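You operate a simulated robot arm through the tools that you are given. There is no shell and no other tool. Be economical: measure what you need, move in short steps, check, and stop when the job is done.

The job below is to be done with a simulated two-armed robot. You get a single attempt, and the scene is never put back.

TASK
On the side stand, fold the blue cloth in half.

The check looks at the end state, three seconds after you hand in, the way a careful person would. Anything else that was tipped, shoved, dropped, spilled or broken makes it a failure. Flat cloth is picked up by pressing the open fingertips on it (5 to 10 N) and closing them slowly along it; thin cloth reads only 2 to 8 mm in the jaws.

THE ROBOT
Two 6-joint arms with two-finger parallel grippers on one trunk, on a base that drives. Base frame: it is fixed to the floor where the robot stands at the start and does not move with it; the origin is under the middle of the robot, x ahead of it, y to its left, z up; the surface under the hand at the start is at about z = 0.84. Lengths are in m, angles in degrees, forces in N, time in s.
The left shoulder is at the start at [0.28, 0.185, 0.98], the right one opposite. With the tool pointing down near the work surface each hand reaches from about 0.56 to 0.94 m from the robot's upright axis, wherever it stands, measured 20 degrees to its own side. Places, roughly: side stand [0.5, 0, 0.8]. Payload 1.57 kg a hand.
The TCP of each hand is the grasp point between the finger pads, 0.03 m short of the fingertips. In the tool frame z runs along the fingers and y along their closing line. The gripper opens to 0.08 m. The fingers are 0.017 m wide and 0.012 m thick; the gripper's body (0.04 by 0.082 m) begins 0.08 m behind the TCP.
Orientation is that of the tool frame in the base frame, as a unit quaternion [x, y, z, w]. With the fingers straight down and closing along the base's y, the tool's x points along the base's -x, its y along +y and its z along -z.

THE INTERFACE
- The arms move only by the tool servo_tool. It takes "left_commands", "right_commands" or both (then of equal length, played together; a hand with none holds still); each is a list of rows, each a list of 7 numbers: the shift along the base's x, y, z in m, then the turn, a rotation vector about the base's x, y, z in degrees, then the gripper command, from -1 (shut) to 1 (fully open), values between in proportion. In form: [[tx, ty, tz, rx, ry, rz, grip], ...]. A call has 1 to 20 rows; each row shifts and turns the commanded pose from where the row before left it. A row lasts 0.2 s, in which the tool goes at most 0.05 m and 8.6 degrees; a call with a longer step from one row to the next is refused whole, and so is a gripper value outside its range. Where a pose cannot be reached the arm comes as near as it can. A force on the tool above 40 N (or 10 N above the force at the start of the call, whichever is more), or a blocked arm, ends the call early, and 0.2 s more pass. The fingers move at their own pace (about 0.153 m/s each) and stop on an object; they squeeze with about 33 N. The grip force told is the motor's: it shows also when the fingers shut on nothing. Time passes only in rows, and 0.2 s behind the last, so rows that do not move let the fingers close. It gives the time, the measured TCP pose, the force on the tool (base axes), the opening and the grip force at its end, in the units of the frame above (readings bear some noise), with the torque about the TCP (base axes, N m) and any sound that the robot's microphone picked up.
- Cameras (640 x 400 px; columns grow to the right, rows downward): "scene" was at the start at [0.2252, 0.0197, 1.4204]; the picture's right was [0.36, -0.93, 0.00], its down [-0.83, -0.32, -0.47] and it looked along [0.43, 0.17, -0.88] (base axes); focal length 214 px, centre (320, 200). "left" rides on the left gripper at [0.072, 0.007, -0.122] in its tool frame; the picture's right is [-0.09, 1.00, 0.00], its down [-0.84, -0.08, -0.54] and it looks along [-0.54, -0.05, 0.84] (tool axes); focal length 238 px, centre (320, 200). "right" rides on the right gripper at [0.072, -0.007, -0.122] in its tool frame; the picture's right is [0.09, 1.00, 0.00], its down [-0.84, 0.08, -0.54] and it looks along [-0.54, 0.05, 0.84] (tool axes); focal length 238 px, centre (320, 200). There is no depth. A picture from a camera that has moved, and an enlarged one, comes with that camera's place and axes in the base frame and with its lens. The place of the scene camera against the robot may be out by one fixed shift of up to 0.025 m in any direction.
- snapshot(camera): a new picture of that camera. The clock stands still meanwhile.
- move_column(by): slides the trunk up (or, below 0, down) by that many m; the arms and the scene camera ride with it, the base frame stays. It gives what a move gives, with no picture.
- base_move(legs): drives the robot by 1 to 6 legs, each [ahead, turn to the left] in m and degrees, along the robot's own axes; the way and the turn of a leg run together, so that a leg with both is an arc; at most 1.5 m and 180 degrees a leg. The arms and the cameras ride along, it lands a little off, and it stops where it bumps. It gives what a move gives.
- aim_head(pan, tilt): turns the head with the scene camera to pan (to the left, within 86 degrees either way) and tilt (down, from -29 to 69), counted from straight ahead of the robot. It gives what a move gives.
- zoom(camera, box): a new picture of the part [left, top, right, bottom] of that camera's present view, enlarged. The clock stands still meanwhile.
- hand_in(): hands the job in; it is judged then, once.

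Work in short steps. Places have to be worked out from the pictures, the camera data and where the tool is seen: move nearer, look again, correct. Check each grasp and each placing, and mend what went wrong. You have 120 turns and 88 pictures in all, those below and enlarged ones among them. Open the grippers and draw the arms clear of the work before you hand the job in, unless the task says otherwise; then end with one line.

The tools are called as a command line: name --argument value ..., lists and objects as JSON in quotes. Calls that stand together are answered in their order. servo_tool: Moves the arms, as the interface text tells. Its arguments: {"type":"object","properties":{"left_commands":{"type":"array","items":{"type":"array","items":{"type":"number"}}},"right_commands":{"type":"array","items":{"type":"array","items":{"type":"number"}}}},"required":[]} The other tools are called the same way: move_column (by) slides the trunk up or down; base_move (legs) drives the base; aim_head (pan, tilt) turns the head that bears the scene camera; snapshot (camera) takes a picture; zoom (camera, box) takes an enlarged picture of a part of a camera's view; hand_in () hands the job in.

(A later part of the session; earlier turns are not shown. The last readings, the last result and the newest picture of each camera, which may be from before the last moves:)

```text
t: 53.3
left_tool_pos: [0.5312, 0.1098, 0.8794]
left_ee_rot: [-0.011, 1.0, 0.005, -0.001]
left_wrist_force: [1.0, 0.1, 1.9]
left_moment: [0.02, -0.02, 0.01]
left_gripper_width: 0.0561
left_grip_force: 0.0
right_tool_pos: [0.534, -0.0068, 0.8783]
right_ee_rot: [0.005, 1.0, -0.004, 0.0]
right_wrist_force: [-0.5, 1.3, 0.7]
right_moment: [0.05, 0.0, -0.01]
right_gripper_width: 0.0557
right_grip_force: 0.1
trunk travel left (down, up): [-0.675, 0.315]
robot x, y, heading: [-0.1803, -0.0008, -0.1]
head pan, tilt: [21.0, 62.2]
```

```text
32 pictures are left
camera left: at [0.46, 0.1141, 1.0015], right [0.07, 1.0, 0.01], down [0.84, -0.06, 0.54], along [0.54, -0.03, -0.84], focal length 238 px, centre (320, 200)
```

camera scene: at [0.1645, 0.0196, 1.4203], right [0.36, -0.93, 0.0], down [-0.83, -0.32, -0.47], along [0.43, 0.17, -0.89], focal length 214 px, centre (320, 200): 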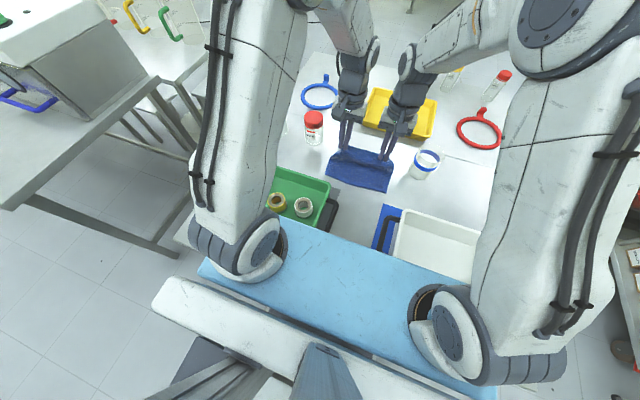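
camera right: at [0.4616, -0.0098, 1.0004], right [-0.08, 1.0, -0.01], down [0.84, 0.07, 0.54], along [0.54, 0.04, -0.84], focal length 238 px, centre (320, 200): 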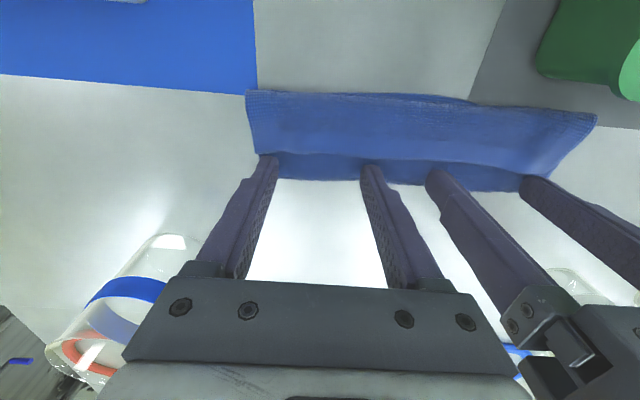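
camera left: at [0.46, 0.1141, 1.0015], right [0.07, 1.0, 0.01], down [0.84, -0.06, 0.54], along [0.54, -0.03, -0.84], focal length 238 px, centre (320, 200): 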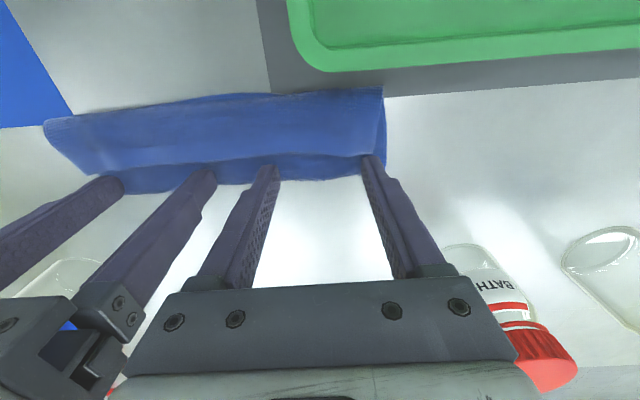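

The whole cloth slid 4 cm instead (it slides easily on the stand), so pushing isn't the way. New plan: unfold it by gripping the hem again, then pinch the middle fold line with both hands, lift so both halves hang, and lay it down. First I raise and tilt to re-grip the hem.

servo_tool --left_commands '[[0.003, 0, 0.02, 0, 0, 0, 0.4], [0.002, 0, 0.03, 0, 8, 0, -0.3], [0, 0.003, 0, 0, 8, 0, -0.3], [0, 0.002, 0, 0, 8, 0, -0.3], [0, 0.002, -0.01, 0, 8, 0, -0.3], [-0.005, 0, -0.015, 0, 0, 0, -0.3], [-0.006, 0, -0.01, 0, 0, 0, -0.3], [0, 0, 0, 0, 0, 0, -0.3]]' --right_commands '[[0.003, 0, 0.02, 0, 0, 0, 0.4], [0.002, 0, 0.03, 0, 8, 0, -0.3], [0, -0.003, 0, 0, 8, 0, -0.3], [0, -0.003, 0, 0, 8, 0, -0.3], [0, -0.003, -0.01, 0, 8, 0, -0.3], [-0.005, 0, -0.015, 0, 0, 0, -0.3], [-0.006, 0, -0.01, 0, 0, 0, -0.3], [0, 0, 0, 0, 0, 0, -0.3]]'

snapshot --camera "left"

snapshot --camera "right"

```text
t: 55.1
left_tool_pos: [0.5267, 0.1149, 0.8938]
left_ee_rot: [-0.008, 0.961, 0.008, -0.276]
left_wrist_force: [-0.3, 0.6, -1.0]
left_moment: [-0.02, 0.0, -0.01]
left_gripper_width: 0.028
left_grip_force: 0.1
right_tool_pos: [0.5277, -0.0164, 0.8938]
right_ee_rot: [0.003, 0.962, -0.005, -0.274]
right_wrist_force: [-0.1, -0.1, 0.6]
right_moment: [0.01, -0.03, -0.02]
right_gripper_width: 0.0282
right_grip_force: 0.1
trunk travel left (down, up): [-0.675, 0.315]
robot x, y, heading: [-0.1847, 0.0012, -0.5]
head pan, tilt: [21.0, 62.2]
```

```text
31 pictures are left
camera left: at [0.5302, 0.1206, 1.036], right [0.07, 1.0, -0.03], down [1.0, -0.06, 0.01], along [0.01, -0.03, -1.0], focal length 238 px, centre (320, 200)
```

left: 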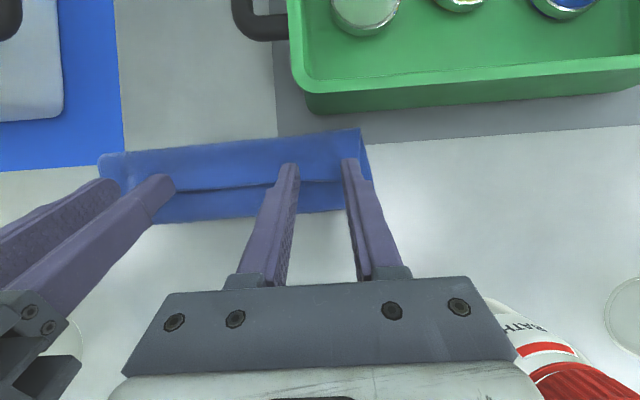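

```text
30 pictures are left
camera right: at [0.5317, -0.0195, 1.0357], right [-0.07, 1.0, 0.04], down [1.0, 0.07, 0.02], along [0.01, 0.04, -1.0], focal length 238 px, centre (320, 200)
```

right: 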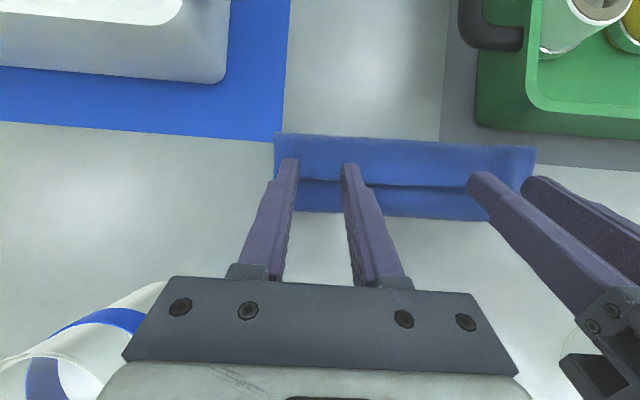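

The hem lies right under the tips. I shift 3 mm nearer and descend to about 7 N contact.

servo_tool --left_commands '[[-0.004, 0.001, -0.005, 0, 0, 0, -0.3], [0, 0, -0.005, 0, 0, 0, -0.3], [0, 0, -0.004, 0, 0, 0, -0.3], [0, 0, -0.002, 0, 0, 0, -0.3], [0, 0, 0, 0, 0, 0, -0.3]]' --right_commands '[[-0.004, 0.001, -0.005, 0, 0, 0, -0.3], [0, 0, -0.005, 0, 0, 0, -0.3], [0, 0, -0.004, 0, 0, 0, -0.3], [0, 0, -0.002, 0, 0, 0, -0.3], [0, 0, 0, 0, 0, 0, -0.3]]'

```text
t: 56.3
left_tool_pos: [0.522, 0.1164, 0.8778]
left_ee_rot: [-0.009, 0.961, 0.007, -0.277]
left_wrist_force: [-0.2, -0.4, 4.4]
left_moment: [0.01, 0.09, -0.02]
left_gripper_width: 0.0281
left_grip_force: 0.0
right_tool_pos: [0.5227, -0.0124, 0.8779]
right_ee_rot: [0.003, 0.962, -0.005, -0.274]
right_wrist_force: [1.2, -0.7, 10.0]
right_moment: [-0.01, 0.05, 0.0]
right_gripper_width: 0.0279
right_grip_force: 0.0
trunk travel left (down, up): [-0.675, 0.315]
robot x, y, heading: [-0.1809, -0.0033, -0.2]
head pan, tilt: [21.0, 62.2]
```

Left 4 N, right 10 N. I press the left 0.5 mm more and close slowly.

servo_tool --left_commands '[[0, 0, -0.0007, 0, 0, 0, -0.3], [0, 0, 0, 0, 0, 0, -0.37], [0, 0, 0, 0, 0, 0, -0.44], [0, 0, 0, 0, 0, 0, -0.51], [0, 0, 0, 0, 0, 0, -0.58], [0, 0, 0, 0, 0, 0, -0.65], [0, 0, 0, 0, 0, 0, -0.72], [0, 0, 0, 0, 0, 0, -0.79], [0, 0, 0, 0, 0, 0, -0.86], [0, 0, 0, 0, 0, 0, -0.93], [0, 0, 0, 0, 0, 0, -1], [0, 0, 0, 0, 0, 0, -1], [0, 0, 0, 0, 0, 0, -1]]' --right_commands '[[0, 0, 0, 0, 0, 0, -0.3], [0, 0, 0, 0, 0, 0, -0.37], [0, 0, 0, 0, 0, 0, -0.44], [0, 0, 0, 0, 0, 0, -0.51], [0, 0, 0, 0, 0, 0, -0.58], [0, 0, 0, 0, 0, 0, -0.65], [0, 0, 0, 0, 0, 0, -0.72], [0, 0, 0, 0, 0, 0, -0.79], [0, 0, 0, 0, 0, 0, -0.86], [0, 0, 0, 0, 0, 0, -0.93], [0, 0, 0, 0, 0, 0, -1], [0, 0, 0, 0, 0, 0, -1], [0, 0, 0, 0, 0, 0, -1]]'

```text
t: 59.1
left_tool_pos: [0.5222, 0.1161, 0.8776]
left_ee_rot: [-0.01, 0.961, 0.007, -0.277]
left_wrist_force: [0.0, -0.5, 4.9]
left_moment: [-0.02, 0.03, -0.01]
left_gripper_width: 0.0
left_grip_force: 21.4
right_tool_pos: [0.5227, -0.0138, 0.8768]
right_ee_rot: [0.004, 0.962, -0.005, -0.274]
right_wrist_force: [-0.7, 1.2, 11.1]
right_moment: [0.02, 0.11, -0.03]
right_gripper_width: 0.0035
right_grip_force: 24.7
trunk travel left (down, up): [-0.675, 0.315]
robot x, y, heading: [-0.1852, 0.0007, -0.1]
head pan, tilt: [21.0, 62.2]
```

The right has it; the left slipped off. Redoing the left with more pressure.

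servo_tool --left_commands '[[0, 0, 0.008, 0, 0, 0, -1], [-0.003, 0.001, 0, 0, 0, 0, -0.3], [0, 0, 0, 0, 0, 0, -0.3], [0, 0, -0.005, 0, 0, 0, -0.3], [0, 0, -0.0035, 0, 0, 0, -0.3], [0, 0, 0, 0, 0, 0, -0.3]]' --right_commands '[[0, 0, 0, 0, 0, 0, -1], [0, 0, 0, 0, 0, 0, -1], [0, 0, 0, 0, 0, 0, -1], [0, 0, 0, 0, 0, 0, -1], [0, 0, 0, 0, 0, 0, -1], [0, 0, 0, 0, 0, 0, -1]]'

```text
t: 60.5
left_tool_pos: [0.5192, 0.1161, 0.8765]
left_ee_rot: [-0.008, 0.961, 0.008, -0.277]
left_wrist_force: [-0.2, 1.9, 9.2]
left_moment: [-0.05, 0.12, -0.04]
left_gripper_width: 0.0273
left_grip_force: 0.1
right_tool_pos: [0.5218, -0.0144, 0.8761]
right_ee_rot: [0.002, 0.962, -0.006, -0.274]
right_wrist_force: [-0.1, -0.5, 10.1]
right_moment: [-0.03, 0.09, -0.01]
right_gripper_width: 0.0033
right_grip_force: 24.6
trunk travel left (down, up): [-0.675, 0.315]
robot x, y, heading: [-0.1826, -0.0007, -0.1]
head pan, tilt: [21.0, 62.2]
```

9 N on the left; closing slowly.

servo_tool --left_commands '[[0, 0, -0.0003, 0, 0, 0, -0.35], [0, 0, 0, 0, 0, 0, -0.4], [0, 0, 0, 0, 0, 0, -0.45], [0, 0, 0, 0, 0, 0, -0.5], [0, 0, 0, 0, 0, 0, -0.55], [0, 0, 0, 0, 0, 0, -0.6], [0, 0, 0, 0, 0, 0, -0.65], [0, 0, 0, 0, 0, 0, -0.7], [0, 0, 0, 0, 0, 0, -0.75], [0, 0, 0, 0, 0, 0, -0.8], [0, 0, 0, 0, 0, 0, -0.85], [0, 0, 0, 0, 0, 0, -0.9], [0, 0, 0, 0, 0, 0, -1], [0, 0, 0, 0, 0, 0, -1], [0, 0, 0, 0, 0, 0, -1]]'

```text
t: 63.7
left_tool_pos: [0.5199, 0.1159, 0.877]
left_ee_rot: [-0.009, 0.961, 0.007, -0.277]
left_wrist_force: [-0.8, -8.6, 13.7]
left_moment: [-0.29, 0.13, 0.07]
left_gripper_width: 0.004
left_grip_force: 24.8
right_tool_pos: [0.5224, -0.0125, 0.8772]
right_ee_rot: [0.003, 0.962, -0.006, -0.274]
right_wrist_force: [-0.9, 6.6, 9.3]
right_moment: [0.15, 0.08, -0.13]
right_gripper_width: 0.0039
right_grip_force: 24.4
trunk travel left (down, up): [-0.675, 0.315]
robot x, y, heading: [-0.1804, -0.0034, -0.1]
head pan, tilt: [21.0, 62.2]
```

Both hold the hem. I lift it, then drive the base forward 9 cm, which carries the hem back towards the far side.

servo_tool --left_commands '[[0, -0.002, 0.015, 0, 0, 0, -1], [0.005, 0, 0.02, 0, 0, 0, -1], [0.015, 0, 0.015, 0, 0, 0, -1], [0.02, 0, 0.005, 0, 0, 0, -1]]' --right_commands '[[0, 0.001, 0.015, 0, 0, 0, -1], [0.005, 0, 0.02, 0, 0, 0, -1], [0.015, 0, 0.015, 0, 0, 0, -1], [0.02, 0, 0.005, 0, 0, 0, -1]]'

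base_move --legs '[[0.09, 0]]'

servo_tool --left_commands '[[0.01, 0, -0.015, 0, 0, 0, -1], [0.01, 0, -0.02, 0, 0, 0, -1], [0.008, 0, -0.012, 0, 0, 0, -1], [0.004, 0, -0.004, 0, 0, 0, -1], [0, 0, 0, 0, 0, 0, -1]]' --right_commands '[[0.01, 0, -0.015, 0, 0, 0, -1], [0.01, 0, -0.02, 0, 0, 0, -1], [0.008, 0, -0.012, 0, 0, 0, -1], [0.002, 0, -0.004, 0, 0, 0, -1], [0, 0, 0, 0, 0, 0, -1]]'

snapshot --camera "left"

```text
t: 64.7
left_tool_pos: [0.5594, 0.1164, 0.9301]
left_ee_rot: [-0.009, 0.961, 0.008, -0.277]
left_wrist_force: [0.3, -4.9, 0.5]
left_moment: [-0.15, -0.01, 0.09]
left_gripper_width: 0.0038
left_grip_force: 24.5
right_tool_pos: [0.5633, -0.0117, 0.9314]
right_ee_rot: [0.003, 0.961, -0.005, -0.275]
right_wrist_force: [-0.3, 5.0, 0.6]
right_moment: [0.12, -0.06, -0.09]
right_gripper_width: 0.0038
right_grip_force: 24.4
trunk travel left (down, up): [-0.675, 0.315]
robot x, y, heading: [-0.1853, -0.0002, -0.0]
head pan, tilt: [21.0, 62.2]
```

```text
t: 65.8
left_tool_pos: [0.6486, 0.1143, 0.9299]
left_ee_rot: [-0.009, 0.961, 0.007, -0.277]
left_wrist_force: [0.6, -4.4, -0.7]
left_moment: [-0.15, 0.0, 0.05]
left_gripper_width: 0.0035
left_grip_force: 24.0
right_tool_pos: [0.6537, -0.0126, 0.9321]
right_ee_rot: [0.003, 0.962, -0.006, -0.274]
right_wrist_force: [-0.6, 5.3, 0.4]
right_moment: [0.13, -0.05, -0.07]
right_gripper_width: 0.0037
right_grip_force: 24.7
trunk travel left (down, up): [-0.675, 0.315]
robot x, y, heading: [-0.0926, 0.0006, -0.3]
head pan, tilt: [21.0, 62.2]
```

```text
t: 67.0
left_tool_pos: [0.6829, 0.1136, 0.8801]
left_ee_rot: [-0.009, 0.961, 0.007, -0.278]
left_wrist_force: [-0.4, -8.7, -0.4]
left_moment: [-0.29, 0.0, 0.15]
left_gripper_width: 0.004
left_grip_force: 24.4
right_tool_pos: [0.6688, -0.0172, 0.8802]
right_ee_rot: [0.004, 0.962, -0.004, -0.274]
right_wrist_force: [1.8, 9.5, 0.6]
right_moment: [0.32, -0.1, -0.21]
right_gripper_width: 0.0046
right_grip_force: 24.9
right hand out of reach, approached as far as the arm can: row 2, 3
trunk travel left (down, up): [-0.675, 0.315]
robot x, y, heading: [-0.0946, 0.004, -0.1]
head pan, tilt: [21.0, 62.2]
```

```text
29 pictures are left
camera left: at [0.6865, 0.1199, 1.0216], right [0.07, 1.0, -0.03], down [1.0, -0.06, 0.01], along [0.01, -0.03, -1.0], focal length 238 px, centre (320, 200)
```

left: 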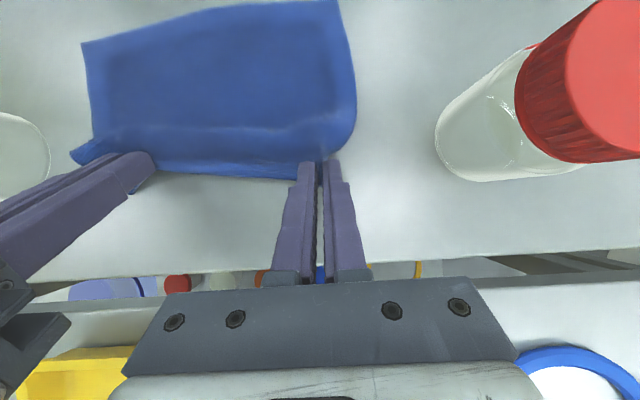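

The right arm ran out of reach and the cloth still has slack. A further 3.5 cm forward with the base takes it up (the stand's far edge is at about x 0.735).

base_move --legs '[[0.035, 0]]'

servo_tool --left_commands '[[0, 0, -0.002, 0, 0, 0, -1], [0, 0, 0, 0, 0, 0, -1]]' --right_commands '[[0.006, 0.002, -0.001, 0, 0, 0, -1], [0.006, 0.002, -0.001, 0, 0, 0, -1]]'

snapshot --camera "left"

```text
t: 67.9
left_tool_pos: [0.7183, 0.1141, 0.881]
left_ee_rot: [-0.009, 0.961, 0.007, -0.276]
left_wrist_force: [-2.8, -9.5, -0.1]
left_moment: [-0.28, 0.04, 0.13]
left_gripper_width: 0.0036
left_grip_force: 24.7
right_tool_pos: [0.7028, -0.0175, 0.8802]
right_ee_rot: [0.004, 0.962, -0.005, -0.273]
right_wrist_force: [1.6, 9.4, 0.3]
right_moment: [0.26, -0.06, -0.18]
right_gripper_width: 0.0044
right_grip_force: 25.4
trunk travel left (down, up): [-0.675, 0.315]
robot x, y, heading: [-0.0608, 0.0024, -0.4]
head pan, tilt: [21.0, 62.2]
```

```text
t: 68.5
left_tool_pos: [0.7177, 0.1142, 0.8778]
left_ee_rot: [-0.009, 0.961, 0.007, -0.277]
left_wrist_force: [-1.3, -8.9, 0.2]
left_moment: [-0.28, 0.06, 0.14]
left_gripper_width: 0.0039
left_grip_force: 24.1
right_tool_pos: [0.7033, -0.0161, 0.8804]
right_ee_rot: [0.003, 0.962, -0.004, -0.274]
right_wrist_force: [2.2, 8.6, -0.4]
right_moment: [0.21, -0.06, -0.19]
right_gripper_width: 0.0044
right_grip_force: 25.0
right hand out of reach, approached as far as the arm can: row 1, 2
trunk travel left (down, up): [-0.675, 0.315]
robot x, y, heading: [-0.0576, -0.004, 0.0]
head pan, tilt: [21.0, 62.2]
```

```text
28 pictures are left
camera left: at [0.7213, 0.1196, 1.02], right [0.07, 1.0, -0.03], down [1.0, -0.07, 0.01], along [0.01, -0.03, -1.0], focal length 238 px, centre (320, 200)
```

left: 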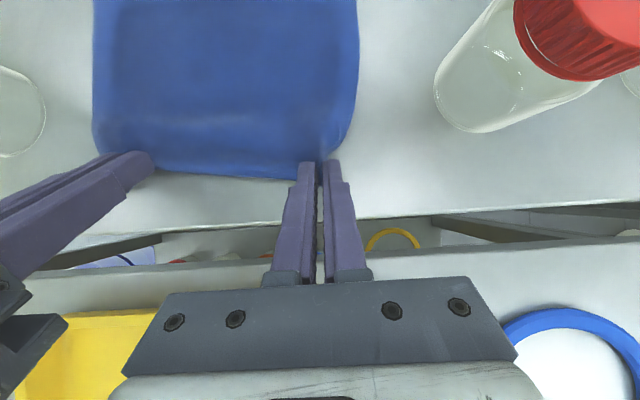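

The cloth looks flat and the hem is at x≈0.704, well on the stand. I release, lift and measure.

servo_tool --left_commands '[[0, 0, -0.002, 0, 0, 0, -1], [0, 0, 0, 0, 0, 0, -0.6], [0, 0, 0, 0, 0, 0, -0.3], [0.006, 0, 0.01, 0, 0, 0, -0.3], [-0.01, 0, 0.03, 0, 0, 0, -0.3], [-0.02, 0, 0.04, 0, 0, 0, -0.3], [-0.03, 0, 0.04, 0, 0, 0, -0.3], [-0.02, 0, 0.04, 0, 0, 0, -0.3]]' --right_commands '[[0, 0, -0.003, 0, 0, 0, -1], [0, 0, 0, 0, 0, 0, -0.6], [0, 0, 0, 0, 0, 0, -0.3], [0.0, 0, 0.01, 0, 0, 0, -0.3], [-0.02, 0, 0.03, 0, 0, 0, -0.3], [-0.02, -0.01, 0.04, 0, 0, 0, -0.3], [-0.02, -0.02, 0.04, 0, 0, 0, -0.3], [-0.02, -0.02, 0.04, 0, 0, 0, -0.3]]'

snapshot --camera "left"

```text
t: 70.3
left_tool_pos: [0.6432, 0.1152, 1.0355]
left_ee_rot: [-0.008, 0.961, 0.007, -0.277]
left_wrist_force: [0.7, -0.2, -0.3]
left_moment: [0.02, 0.01, 0.0]
left_gripper_width: 0.0279
left_grip_force: 0.1
right_tool_pos: [0.6217, -0.0685, 1.0376]
right_ee_rot: [0.003, 0.962, -0.005, -0.274]
right_wrist_force: [0.6, 0.2, 0.0]
right_moment: [-0.01, 0.02, 0.0]
right_gripper_width: 0.0281
right_grip_force: 0.1
trunk travel left (down, up): [-0.675, 0.315]
robot x, y, heading: [-0.0604, 0.0001, 0.0]
head pan, tilt: [21.0, 62.2]
```

```text
27 pictures are left
camera left: at [0.647, 0.1207, 1.1774], right [0.07, 1.0, -0.03], down [1.0, -0.07, 0.01], along [0.01, -0.03, -1.0], focal length 238 px, centre (320, 200)
```

left: 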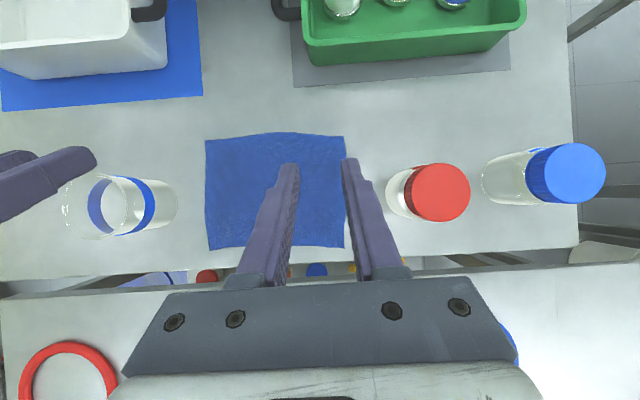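

The cloth is flat again: x 0.555–0.715, y −0.05–0.148, turned about 3°, with the midline at x≈0.641 (left end) and 0.632 (right end). I turn the hands upright and yaw 90° so the jaws close along x, cameras outward.

servo_tool --left_commands '[[0, 0.005, 0, 0, -8, 0, -0.3], [0, 0.005, 0, 0, -8, 0, -0.3], [0, 0.005, 0, 0, -8, 0, -0.3], [0, 0.005, 0, 0, -8, 0, -0.3], [0, 0, 0, 0, 0, -8.2, -0.3], [0, 0, 0, 0, 0, -8.2, -0.3], [0, 0, 0, 0, 0, -8.2, -0.3], [0, 0, 0, 0, 0, -8.2, -0.3], [0, 0, 0, 0, 0, -8.2, -0.3], [0, 0, 0, 0, 0, -8.2, -0.3], [0, 0, 0, 0, 0, -8.2, -0.3], [0, 0, 0, 0, 0, -8.2, -0.3], [0, 0, 0, 0, 0, -8.2, -0.3], [0, 0, 0, 0, 0, -8.2, -0.3], [0, 0, 0, 0, 0, -4.6, -0.3], [0, 0, 0, 0, 0, 0, -0.3]]' --right_commands '[[0.003, 0.008, 0, 0, -8, 0, -0.3], [0.003, 0.008, 0, 0, -8, 0, -0.3], [0.003, 0.008, 0, 0, -8, 0, -0.3], [0.001, 0.006, 0, 0, -8, 0, -0.3], [0, 0, 0, 0, 0, 8.2, -0.3], [0, 0, 0, 0, 0, 8.2, -0.3], [0, 0, 0, 0, 0, 8.2, -0.3], [0, 0, 0, 0, 0, 8.2, -0.3], [0, 0, 0, 0, 0, 8.2, -0.3], [0, 0, 0, 0, 0, 8.2, -0.3], [0, 0, 0, 0, 0, 8.2, -0.3], [0, 0, 0, 0, 0, 8.2, -0.3], [0, 0, 0, 0, 0, 8.2, -0.3], [0, 0, 0, 0, 0, 8.2, -0.3], [0, 0, 0, 0, 0, 10.6, -0.3], [0, 0, 0, 0, 0, 0, -0.3]]'

```text
refused: row 15 steps farther than a row can; nothing moved
```

servo_tool --left_commands '[[0, 0.005, 0, 0, -8, 0, -0.3], [0, 0.005, 0, 0, -8, 0, -0.3], [0, 0.005, 0, 0, -8, 0, -0.3], [0, 0.005, 0, 0, -8, 0, -0.3], [0, 0, 0, 0, 0, -8.4, -0.3], [0, 0, 0, 0, 0, -8.4, -0.3], [0, 0, 0, 0, 0, -8.4, -0.3], [0, 0, 0, 0, 0, -8.4, -0.3], [0, 0, 0, 0, 0, -8.4, -0.3], [0, 0, 0, 0, 0, -8.4, -0.3], [0, 0, 0, 0, 0, -8.4, -0.3], [0, 0, 0, 0, 0, -8.4, -0.3], [0, 0, 0, 0, 0, -8.4, -0.3], [0, 0, 0, 0, 0, -8.4, -0.3], [0, 0, 0, 0, 0, -8.4, -0.3], [0, 0, 0, 0, 0, 0, -0.3]]' --right_commands '[[0.003, 0.008, 0, 0, -8, 0, -0.3], [0.003, 0.008, 0, 0, -8, 0, -0.3], [0.003, 0.008, 0, 0, -8, 0, -0.3], [0.001, 0.006, 0, 0, -8, 0, -0.3], [0, 0, 0, 0, 0, 7.9, -0.3], [0, 0, 0, 0, 0, 7.9, -0.3], [0, 0, 0, 0, 0, 7.9, -0.3], [0, 0, 0, 0, 0, 7.9, -0.3], [0, 0, 0, 0, 0, 7.9, -0.3], [0, 0, 0, 0, 0, 7.9, -0.3], [0, 0, 0, 0, 0, 7.9, -0.3], [0, 0, 0, 0, 0, 7.9, -0.3], [0, 0, 0, 0, 0, 7.9, -0.3], [0, 0, 0, 0, 0, 7.9, -0.3], [0, 0, 0, 0, 0, 7.9, -0.3], [0, 0, 0, 0, 0, 0, -0.3]]'

snapshot --camera "left"

snapshot --camera "right"

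```text
t: 73.7
left_tool_pos: [0.6442, 0.1337, 1.0366]
left_ee_rot: [0.715, 0.699, 0.004, 0.002]
left_wrist_force: [0.1, 0.0, 0.3]
left_moment: [0.0, -0.04, 0.01]
left_gripper_width: 0.0277
left_grip_force: 0.1
right_tool_pos: [0.6332, -0.0376, 1.0378]
right_ee_rot: [-0.685, 0.728, -0.001, 0.004]
right_wrist_force: [0.8, -0.5, -0.9]
right_moment: [0.0, 0.04, 0.0]
right_gripper_width: 0.0281
right_grip_force: 0.0
trunk travel left (down, up): [-0.675, 0.315]
robot x, y, heading: [-0.0614, 0.0034, -0.1]
head pan, tilt: [21.0, 62.2]
```

```text
26 pictures are left
camera left: at [0.6498, 0.207, 1.1586], right [0.99, -0.11, 0.01], down [-0.1, -0.84, 0.54], along [-0.05, -0.54, -0.84], focal length 238 px, centre (320, 200)
```

left: 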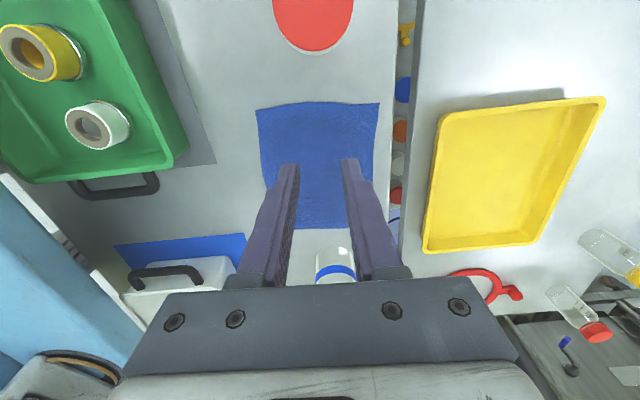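

```text
25 pictures are left
camera right: at [0.6344, -0.1092, 1.16], right [-1.0, -0.03, -0.01], down [-0.03, 0.84, 0.54], along [-0.01, 0.54, -0.84], focal length 238 px, centre (320, 200)
```

right: 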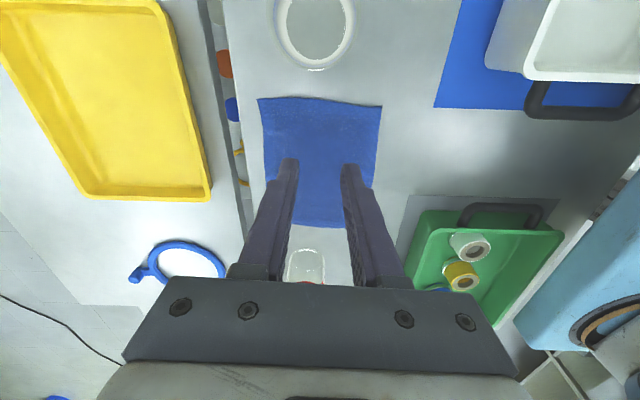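

Both hands are centred on the midline. Lowering to just above the cloth.

servo_tool --left_commands '[[-0.002, 0, -0.03, 0, 0, 0, -0.3], [0, 0, -0.03, 0, 0, 0, -0.3], [0, 0, -0.03, 0, 0, 0, -0.3], [0, 0, -0.03, 0, 0, 0, -0.3], [0, 0, -0.02, 0, 0, 0, -0.3], [0, 0, -0.015, 0, 0, 0, -0.3], [0, 0, 0, 0, 0, 0, -0.3]]' --right_commands '[[0, 0, -0.03, 0, 0, 0, -0.3], [0, 0, -0.03, 0, 0, 0, -0.3], [0, 0, -0.03, 0, 0, 0, -0.3], [0, 0, -0.03, 0, 0, 0, -0.3], [0, 0, -0.02, 0, 0, 0, -0.3], [0, 0, -0.015, 0, 0, 0, -0.3], [0, 0, 0, 0, 0, 0, -0.3]]'

snapshot --camera "left"

snapshot --camera "right"

```text
t: 75.3
left_tool_pos: [0.6383, 0.1331, 0.8813]
left_ee_rot: [0.715, 0.7, 0.004, 0.003]
left_wrist_force: [-0.2, -0.6, -0.3]
left_moment: [0.01, 0.01, 0.0]
left_gripper_width: 0.0278
left_grip_force: 0.0
right_tool_pos: [0.6327, -0.0362, 0.8825]
right_ee_rot: [-0.684, 0.729, -0.002, 0.004]
right_wrist_force: [0.3, 0.6, 0.4]
right_moment: [0.04, -0.01, 0.01]
right_gripper_width: 0.0279
right_grip_force: 0.1
trunk travel left (down, up): [-0.675, 0.315]
robot x, y, heading: [-0.0597, -0.0007, -0.2]
head pan, tilt: [21.0, 62.2]
```

```text
24 pictures are left
camera left: at [0.6465, 0.2064, 1.0033], right [0.99, -0.11, 0.01], down [-0.1, -0.84, 0.54], along [-0.05, -0.54, -0.84], focal length 238 px, centre (320, 200)
```

left: 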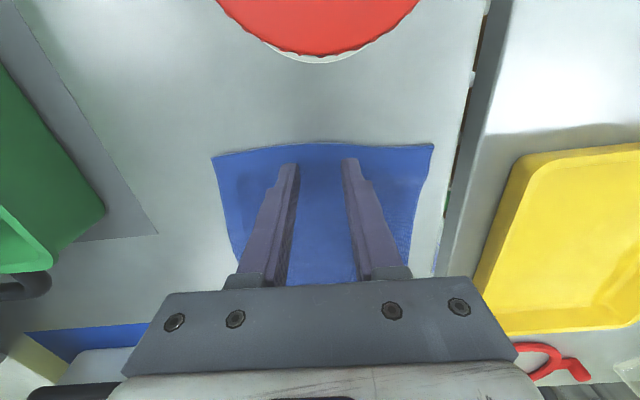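

```text
23 pictures are left
camera right: at [0.634, -0.1089, 1.0043], right [-1.0, -0.03, -0.01], down [-0.03, 0.84, 0.54], along [-0.01, 0.54, -0.84], focal length 238 px, centre (320, 200)
```

right: 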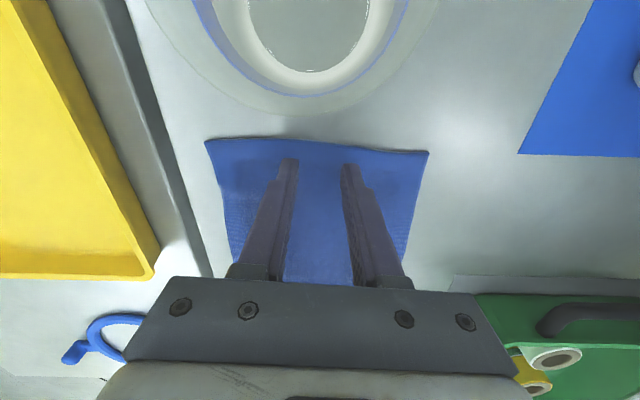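

Well centred (within 2 mm). Pressing down to about 7–9 N.

servo_tool --left_commands '[[0.002, 0, -0.004, 0, 0, 0, -0.3], [0, 0, -0.003, 0, 0, 0, -0.3], [0, 0, -0.001, 0, 0, 0, -0.3], [0, 0, 0, 0, 0, 0, -0.3]]' --right_commands '[[0.002, 0, -0.004, 0, 0, 0, -0.3], [0, 0, -0.003, 0, 0, 0, -0.3], [0, 0, -0.002, 0, 0, 0, -0.3], [0, 0, 0, 0, 0, 0, -0.3]]'

```text
t: 76.3
left_tool_pos: [0.6427, 0.1341, 0.8741]
left_ee_rot: [0.715, 0.699, 0.005, 0.004]
left_wrist_force: [-0.1, 0.3, 4.9]
left_moment: [0.02, 0.02, 0.03]
left_gripper_width: 0.0281
left_grip_force: 0.1
right_tool_pos: [0.635, -0.0377, 0.8727]
right_ee_rot: [-0.684, 0.729, -0.002, 0.004]
right_wrist_force: [-1.5, -1.3, 6.3]
right_moment: [0.01, 0.03, 0.0]
right_gripper_width: 0.0281
right_grip_force: 0.1
trunk travel left (down, up): [-0.675, 0.315]
robot x, y, heading: [-0.0597, -0.0019, -0.3]
head pan, tilt: [21.0, 62.2]
```

Contact at 5 and 6 N; pressing 0.5 mm more and closing slowly.

servo_tool --left_commands '[[0, 0, -0.0006, 0, 0, 0, -0.3], [0, 0, 0, 0, 0, 0, -0.35], [0, 0, 0, 0, 0, 0, -0.4], [0, 0, 0, 0, 0, 0, -0.45], [0, 0, -0.0002, 0, 0, 0, -0.5], [0, 0, 0, 0, 0, 0, -0.55], [0, 0, 0, 0, 0, 0, -0.6], [0, 0, 0, 0, 0, 0, -0.65], [0, 0, 0, 0, 0, 0, -0.7], [0, 0, 0, 0, 0, 0, -0.75], [0, 0, 0, 0, 0, 0, -0.8], [0, 0, 0, 0, 0, 0, -0.85], [0, 0, 0, 0, 0, 0, -0.9], [0, 0, 0, 0, 0, 0, -1], [0, 0, 0, 0, 0, 0, -1], [0, 0, 0, 0, 0, 0, -1]]' --right_commands '[[0, 0, -0.0003, 0, 0, 0, -0.3], [0, 0, 0, 0, 0, 0, -0.35], [0, 0, 0, 0, 0, 0, -0.4], [0, 0, 0, 0, 0, 0, -0.45], [0, 0, -0.0002, 0, 0, 0, -0.5], [0, 0, 0, 0, 0, 0, -0.55], [0, 0, 0, 0, 0, 0, -0.6], [0, 0, 0, 0, 0, 0, -0.65], [0, 0, 0, 0, 0, 0, -0.7], [0, 0, 0, 0, 0, 0, -0.75], [0, 0, 0, 0, 0, 0, -0.8], [0, 0, 0, 0, 0, 0, -0.85], [0, 0, 0, 0, 0, 0, -0.9], [0, 0, 0, 0, 0, 0, -1], [0, 0, 0, 0, 0, 0, -1], [0, 0, 0, 0, 0, 0, -1]]'

snapshot --camera "left"

```text
t: 79.7
left_tool_pos: [0.6439, 0.1332, 0.8732]
left_ee_rot: [0.714, 0.7, 0.004, 0.003]
left_wrist_force: [0.4, -0.4, 17.0]
left_moment: [-0.03, 0.05, 0.03]
left_gripper_width: 0.004
left_grip_force: 25.0
right_tool_pos: [0.634, -0.0383, 0.874]
right_ee_rot: [-0.684, 0.729, -0.002, 0.004]
right_wrist_force: [-0.1, 1.5, 7.8]
right_moment: [-0.02, 0.0, -0.02]
right_gripper_width: 0.0036
right_grip_force: 24.5
trunk travel left (down, up): [-0.675, 0.315]
robot x, y, heading: [-0.0592, -0.0025, -0.0]
head pan, tilt: [21.0, 62.2]
```

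```text
22 pictures are left
camera left: at [0.649, 0.2069, 0.9952], right [0.99, -0.11, 0.01], down [-0.1, -0.84, 0.54], along [-0.05, -0.54, -0.84], focal length 238 px, centre (320, 200)
```

left: 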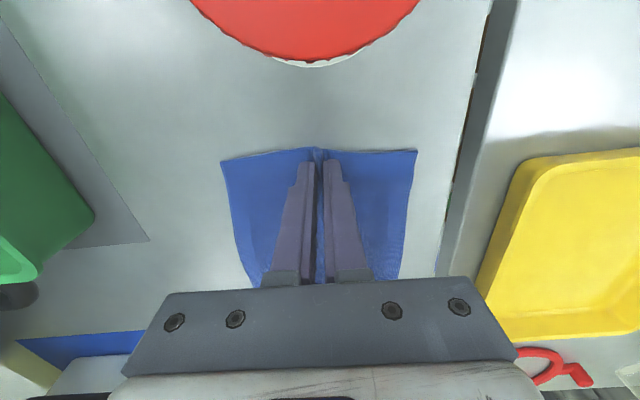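

Both hold a ridge on the midline (4.0 and 3.6 mm). I lift straight up 10 cm so both halves hang.

servo_tool --left_commands '[[0, -0.001, 0.015, 0, 0, 0, -1], [0, 0, 0.02, 0, 0, 0, -1], [0, 0, 0.02, 0, 0, 0, -1], [0, 0, 0.02, 0, 0, 0, -1], [0, 0, 0.02, 0, 0, 0, -1], [0, 0, 0.005, 0, 0, 0, -1], [0, 0, 0, 0, 0, 0, -1]]' --right_commands '[[0, 0.001, 0.015, 0, 0, 0, -1], [0, 0, 0.02, 0, 0, 0, -1], [0, 0, 0.02, 0, 0, 0, -1], [0, 0, 0.02, 0, 0, 0, -1], [0, 0, 0.02, 0, 0, 0, -1], [0, 0, 0.005, 0, 0, 0, -1], [0, 0, 0, 0, 0, 0, -1]]'

snapshot --camera "left"

zoom --camera "scene" --box '[240, 20, 480, 180]'

```text
t: 81.3
left_tool_pos: [0.6435, 0.1324, 0.9713]
left_ee_rot: [0.714, 0.7, 0.004, 0.003]
left_wrist_force: [0.0, 0.8, 0.0]
left_moment: [0.03, -0.04, -0.01]
left_gripper_width: 0.004
left_grip_force: 25.0
right_tool_pos: [0.634, -0.0362, 0.9731]
right_ee_rot: [-0.685, 0.729, -0.001, 0.003]
right_wrist_force: [-0.4, 1.0, -0.4]
right_moment: [0.02, -0.01, 0.0]
right_gripper_width: 0.0037
right_grip_force: 24.7
trunk travel left (down, up): [-0.675, 0.315]
robot x, y, heading: [-0.0582, 0.0004, -0.1]
head pan, tilt: [21.0, 62.2]
```

```text
21 pictures are left
camera left: at [0.65, 0.2057, 1.0947], right [0.99, -0.11, 0.01], down [-0.1, -0.84, 0.54], along [-0.05, -0.54, -0.84], focal length 238 px, centre (320, 200)
```

left: 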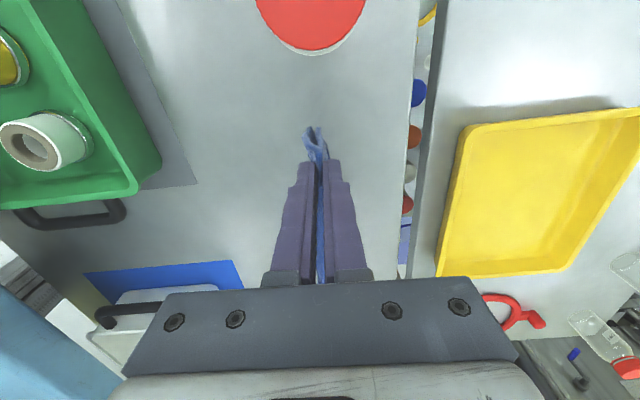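

```text
2.50 times, centred on (360, 100) of scene
camera zoom: at [0.1665, 0.0192, 1.4204], right [0.36, -0.93, 0.0], down [-0.83, -0.32, -0.47], along [0.44, 0.17, -0.88], focal length 536 px, centre (220, 450)
```

zoom: 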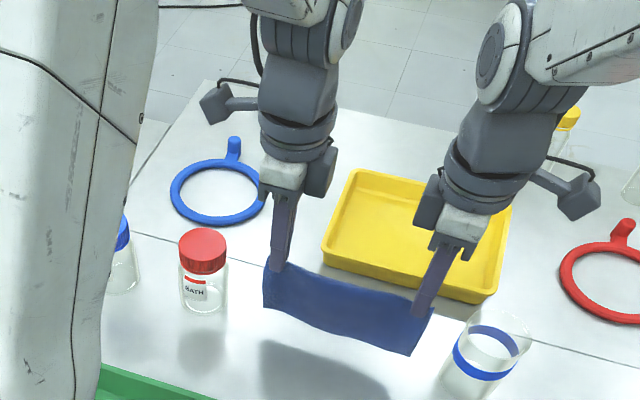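

It hangs neatly folded in half with the hems together. I carry it back 6 cm, lower until the hems touch, and start laying the fold towards the far side while tilting.

servo_tool --left_commands '[[-0.015, 0, 0, 0, 0, 0, -1], [-0.02, 0, 0, 0, 0, 0, -1], [-0.02, 0, -0.005, 0, 0, 0, -1], [-0.005, 0, -0.012, 0, 0, 0, -1], [0, 0, -0.014, 0, 0, 0, -1], [0, 0, 0, 0, 0, 0, -1], [0.0115, 0, -0.002, 0, 4, 0, -1], [0.0115, 0, -0.002, 0, 4, 0, -1], [0.0115, 0, -0.003, 0, 4, 0, -1]]' --right_commands '[[-0.015, 0, 0, 0, 0, 0, -1], [-0.02, 0, 0, 0, 0, 0, -1], [-0.018, 0, -0.006, 0, 0, 0, -1], [-0.003, 0, -0.012, 0, 0, 0, -1], [0, 0, -0.014, 0, 0, 0, -1], [0, 0, 0, 0, 0, 0, -1], [0.0115, 0, -0.002, 0, 4, 0, -1], [0.0115, 0, -0.002, 0, 4, 0, -1], [0.0115, 0, -0.003, 0, 4, 0, -1]]'

snapshot --camera "left"

zoom --camera "scene" --box '[240, 40, 480, 200]'

```text
t: 83.3
left_tool_pos: [0.6176, 0.1345, 0.9343]
left_ee_rot: [0.711, 0.696, -0.07, -0.071]
left_wrist_force: [-0.4, 1.0, 0.2]
left_moment: [-0.01, -0.08, 0.04]
left_gripper_width: 0.0038
left_grip_force: 25.0
right_tool_pos: [0.6137, -0.0364, 0.934]
right_ee_rot: [-0.681, 0.726, 0.07, -0.072]
right_wrist_force: [0.0, -0.1, 0.2]
right_moment: [0.04, -0.09, -0.03]
right_gripper_width: 0.0039
right_grip_force: 24.4
trunk travel left (down, up): [-0.675, 0.315]
robot x, y, heading: [-0.0602, -0.0056, -0.2]
head pan, tilt: [21.0, 62.2]
```

```text
19 pictures are left
camera left: at [0.6495, 0.2072, 1.0515], right [0.97, -0.11, -0.2], down [0.02, -0.84, 0.55], along [-0.23, -0.54, -0.81], focal length 238 px, centre (320, 200)
```

left: 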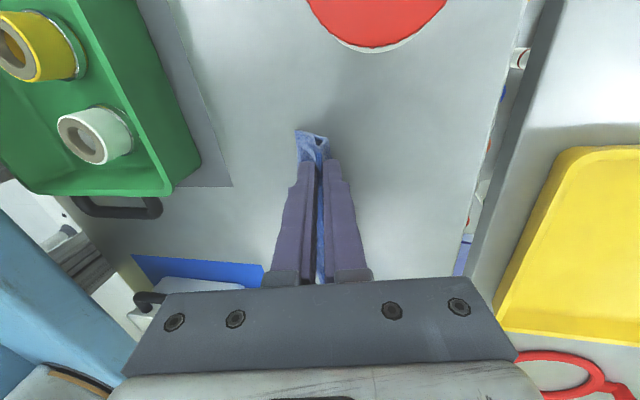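

```text
2.50 times, centred on (360, 120) of scene
camera zoom: at [0.1662, 0.0192, 1.4204], right [0.36, -0.93, 0.0], down [-0.83, -0.32, -0.47], along [0.44, 0.17, -0.88], focal length 536 px, centre (220, 400)
```

zoom: 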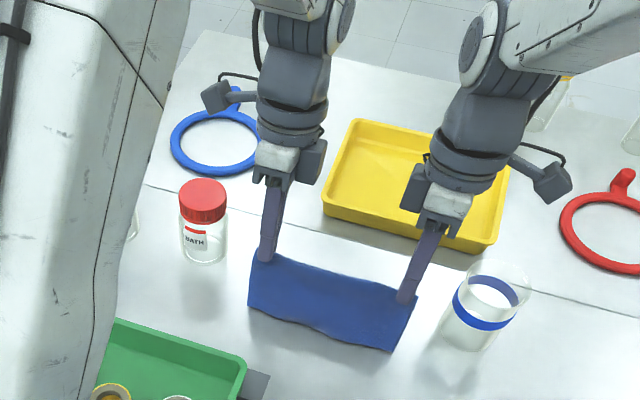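

The cloth hangs well, hems trailing towards the robot. Continuing the lay-down.

servo_tool --left_commands '[[0.0145, 0, -0.0095, 0, 5.5, 0, -1], [0.0145, 0, -0.01, 0, 5.5, 0, -1], [0.009, 0, -0.0115, 0, 4.5, 0, -1], [0.008, 0, -0.0115, 0, 4.5, 0, -1], [0.004, 0, -0.006, 0, 2, 0, -1], [0.004, 0, -0.004, 0, 2, 0, -1], [0, 0, 0, 0, 0, 0, -1]]' --right_commands '[[0.0145, 0, -0.0095, 0, 5.5, 0, -1], [0.0145, 0, -0.01, 0, 5.5, 0, -1], [0.009, 0, -0.0115, 0, 4.5, 0, -1], [0.008, 0, -0.0115, 0, 4.5, 0, -1], [0.004, 0, -0.006, 0, 2, 0, -1], [0.004, 0, -0.004, 0, 2, 0, -1], [0, 0, 0, 0, 0, 0, -1]]'

snapshot --camera "left"

zoom --camera "scene" --box '[240, 40, 480, 200]'

```text
t: 84.9
left_tool_pos: [0.6728, 0.1328, 0.8826]
left_ee_rot: [0.68, 0.667, -0.217, -0.213]
left_wrist_force: [-0.2, 0.4, -0.7]
left_moment: [0.0, -0.09, -0.02]
left_gripper_width: 0.0038
left_grip_force: 25.1
right_tool_pos: [0.6671, -0.036, 0.8825]
right_ee_rot: [-0.652, 0.694, 0.21, -0.222]
right_wrist_force: [-0.5, 0.8, -0.1]
right_moment: [0.01, -0.05, -0.03]
right_gripper_width: 0.0035
right_grip_force: 23.5
trunk travel left (down, up): [-0.675, 0.315]
robot x, y, heading: [-0.0561, 0.0028, -0.3]
head pan, tilt: [21.0, 62.2]
```

```text
17 pictures are left
camera left: at [0.7501, 0.2065, 0.9762], right [0.81, -0.11, -0.58], down [0.24, -0.84, 0.49], along [-0.54, -0.54, -0.65], focal length 238 px, centre (320, 200)
```

left: 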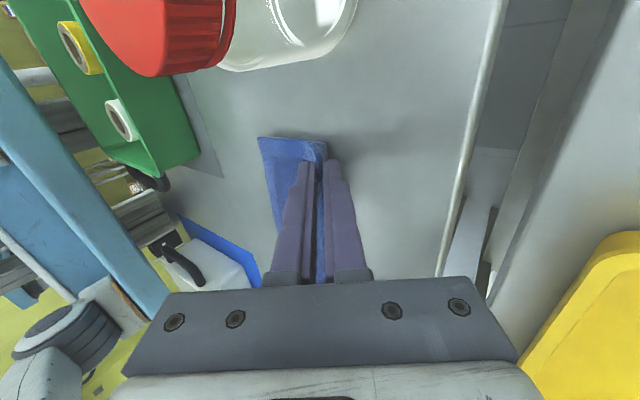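

```text
2.50 times, centred on (360, 120) of scene
camera zoom: at [0.1667, 0.0192, 1.4204], right [0.36, -0.93, 0.0], down [-0.83, -0.32, -0.47], along [0.43, 0.17, -0.88], focal length 536 px, centre (220, 400)
```

zoom: 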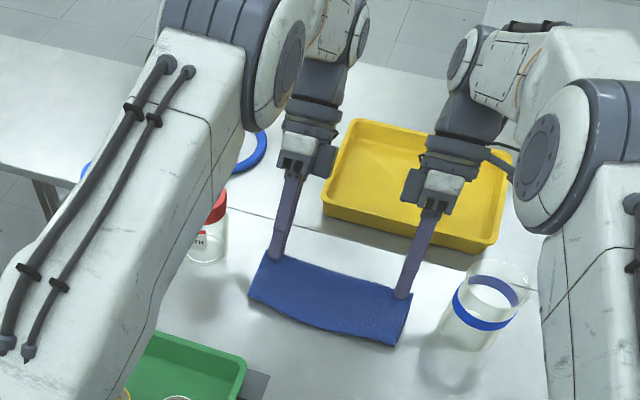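

Lying down nicely. I lower the last few millimetres.

servo_tool --left_commands '[[0.001, 0, -0.003, 0, 0, 0, -1], [0.001, 0, -0.002, 0, 0, 0, -1], [0, 0, 0, 0, 0, 0, -1]]' --right_commands '[[0.001, 0, -0.003, 0, 0, 0, -1], [0.001, 0, -0.002, 0, 0, 0, -1], [0, 0, 0, 0, 0, 0, -1]]'

```text
t: 85.7
left_tool_pos: [0.6735, 0.1321, 0.8753]
left_ee_rot: [0.681, 0.666, -0.217, -0.214]
left_wrist_force: [-0.1, 0.2, -0.6]
left_moment: [0.01, -0.04, -0.02]
left_gripper_width: 0.0036
left_grip_force: 24.4
right_tool_pos: [0.6678, -0.0359, 0.876]
right_ee_rot: [-0.652, 0.694, 0.21, -0.221]
right_wrist_force: [0.9, 0.2, 0.8]
right_moment: [0.05, -0.06, 0.02]
right_gripper_width: 0.0034
right_grip_force: 23.8
trunk travel left (down, up): [-0.675, 0.315]
robot x, y, heading: [-0.0597, 0.0021, 0.3]
head pan, tilt: [21.0, 62.2]
```

Tips are just above the table. I open slightly and withdraw along the finger axis.

servo_tool --left_commands '[[0, 0, 0.001, 0, 0, 0, -0.8], [0, 0, 0.002, 0, 0, 0, -0.65], [0, 0, 0, 0, 0, 0, -0.65], [0.003, 0, 0.004, 0, 0, 0, -0.6], [0.006, 0, 0.008, 0, 0, 0, -0.6], [0.012, 0, 0.016, 0, 0, 0, -0.6], [0.018, 0, 0.024, 0, 0, 0, -0.6], [0.0, 0, 0.04, 0, 0, 0, -0.6], [0.0, 0, 0.04, 0, 0, 0, -0.6]]' --right_commands '[[0, 0, 0.001, 0, 0, 0, -0.8], [0, 0, 0.002, 0, 0, 0, -0.65], [0, 0, 0, 0, 0, 0, -0.65], [0.003, 0, 0.004, 0, 0, 0, -0.6], [0.006, 0, 0.008, 0, 0, 0, -0.6], [0.012, 0, 0.016, 0, 0, 0, -0.6], [0.018, 0, 0.024, 0, 0, 0, -0.6], [0.0, 0, 0.04, 0, 0, 0, -0.6], [0.0, 0, 0.04, 0, 0, 0, -0.6]]'

zoom --camera "scene" --box '[240, 60, 480, 220]'

snapshot --camera "left"

```text
t: 87.7
left_tool_pos: [0.6899, 0.1346, 1.0047]
left_ee_rot: [0.681, 0.667, -0.217, -0.213]
left_wrist_force: [0.4, -1.3, -0.1]
left_moment: [-0.04, 0.08, -0.01]
left_gripper_width: 0.0163
left_grip_force: 0.1
left hand out of reach, approached as far as the arm can: row 7, 8, 9
right_tool_pos: [0.675, -0.0403, 1.0045]
right_ee_rot: [-0.651, 0.695, 0.209, -0.221]
right_wrist_force: [0.8, 0.1, -0.3]
right_moment: [0.0, 0.04, -0.01]
right_gripper_width: 0.016
right_grip_force: 0.1
right hand out of reach, approached as far as the arm can: row 7, 8, 9
trunk travel left (down, up): [-0.675, 0.315]
robot x, y, heading: [-0.0599, 0.0007, -0.2]
head pan, tilt: [21.0, 62.2]
```

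```text
2.50 times, centred on (360, 140) of scene
camera zoom: at [0.1672, 0.0192, 1.4202], right [0.36, -0.93, 0.0], down [-0.83, -0.32, -0.47], along [0.43, 0.17, -0.89], focal length 536 px, centre (220, 350)
```

zoom: 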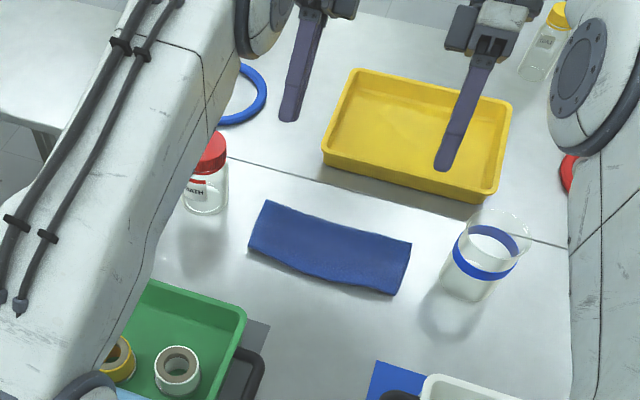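

```text
14 pictures are left
camera left: at [0.7666, 0.2083, 1.0991], right [0.81, -0.11, -0.57], down [0.23, -0.84, 0.5], along [-0.54, -0.54, -0.65], focal length 238 px, centre (320, 200)
```

left: 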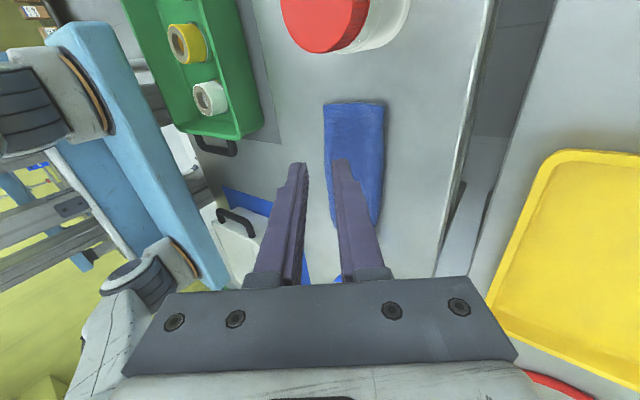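

Looks like a clean half fold. A close zoom to check edge alignment.

zoom --camera "scene" --box '[325, 125, 415, 185]'

zoom --camera "left" --box '[300, 90, 400, 160]'

snapshot --camera "right"

```text
6.67 times, centred on (370, 155) of scene
camera zoom: at [0.1672, 0.0192, 1.4202], right [0.36, -0.93, 0.0], down [-0.83, -0.32, -0.47], along [0.43, 0.17, -0.89], focal length 1430 px, centre (-13, 500)
```

zoom: 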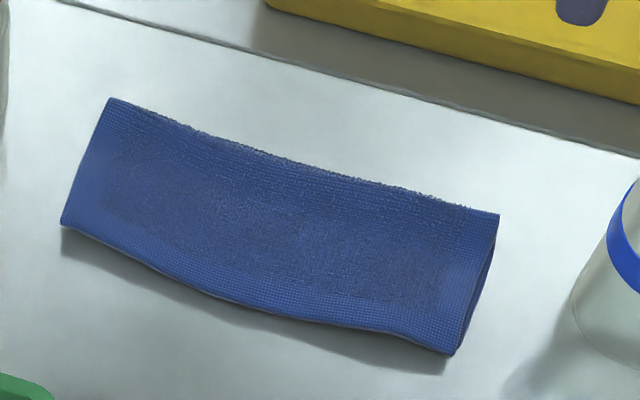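

```text
5.71 times, centred on (350, 125) of left
camera zoom: at [0.7666, 0.2083, 1.0991], right [0.81, -0.11, -0.57], down [0.23, -0.84, 0.5], along [-0.54, -0.54, -0.65], focal length 1362 px, centre (149, 629)
```

zoom: 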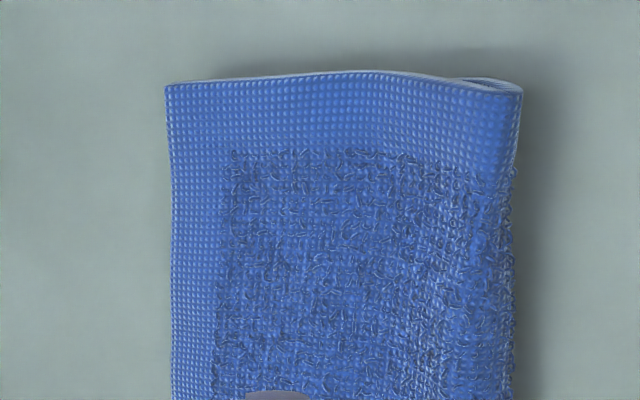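

```text
11 pictures are left
camera right: at [0.7481, -0.1137, 1.1031], right [-0.81, -0.03, 0.58], down [0.3, 0.84, 0.46], along [-0.5, 0.54, -0.67], focal length 238 px, centre (320, 200)
```

right: 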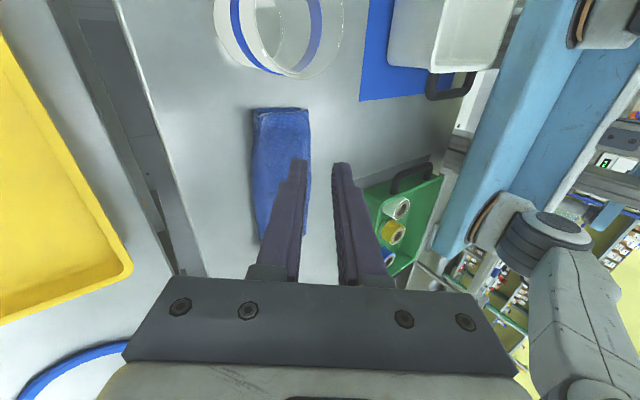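

Very clean from above. One check of the end cross-section, since the near edge casts a shadow.

zoom --camera "right" --box '[235, 90, 335, 160]'

```text
5.71 times, centred on (285, 125) of right
camera zoom: at [0.7481, -0.1137, 1.1031], right [-0.81, -0.03, 0.58], down [0.3, 0.84, 0.46], along [-0.5, 0.54, -0.67], focal length 1362 px, centre (520, 629)
```

zoom: 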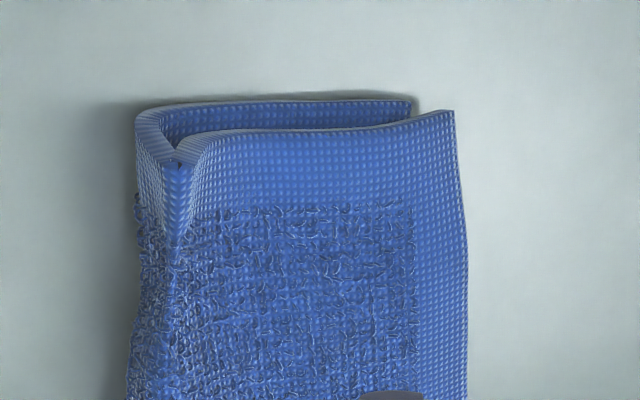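

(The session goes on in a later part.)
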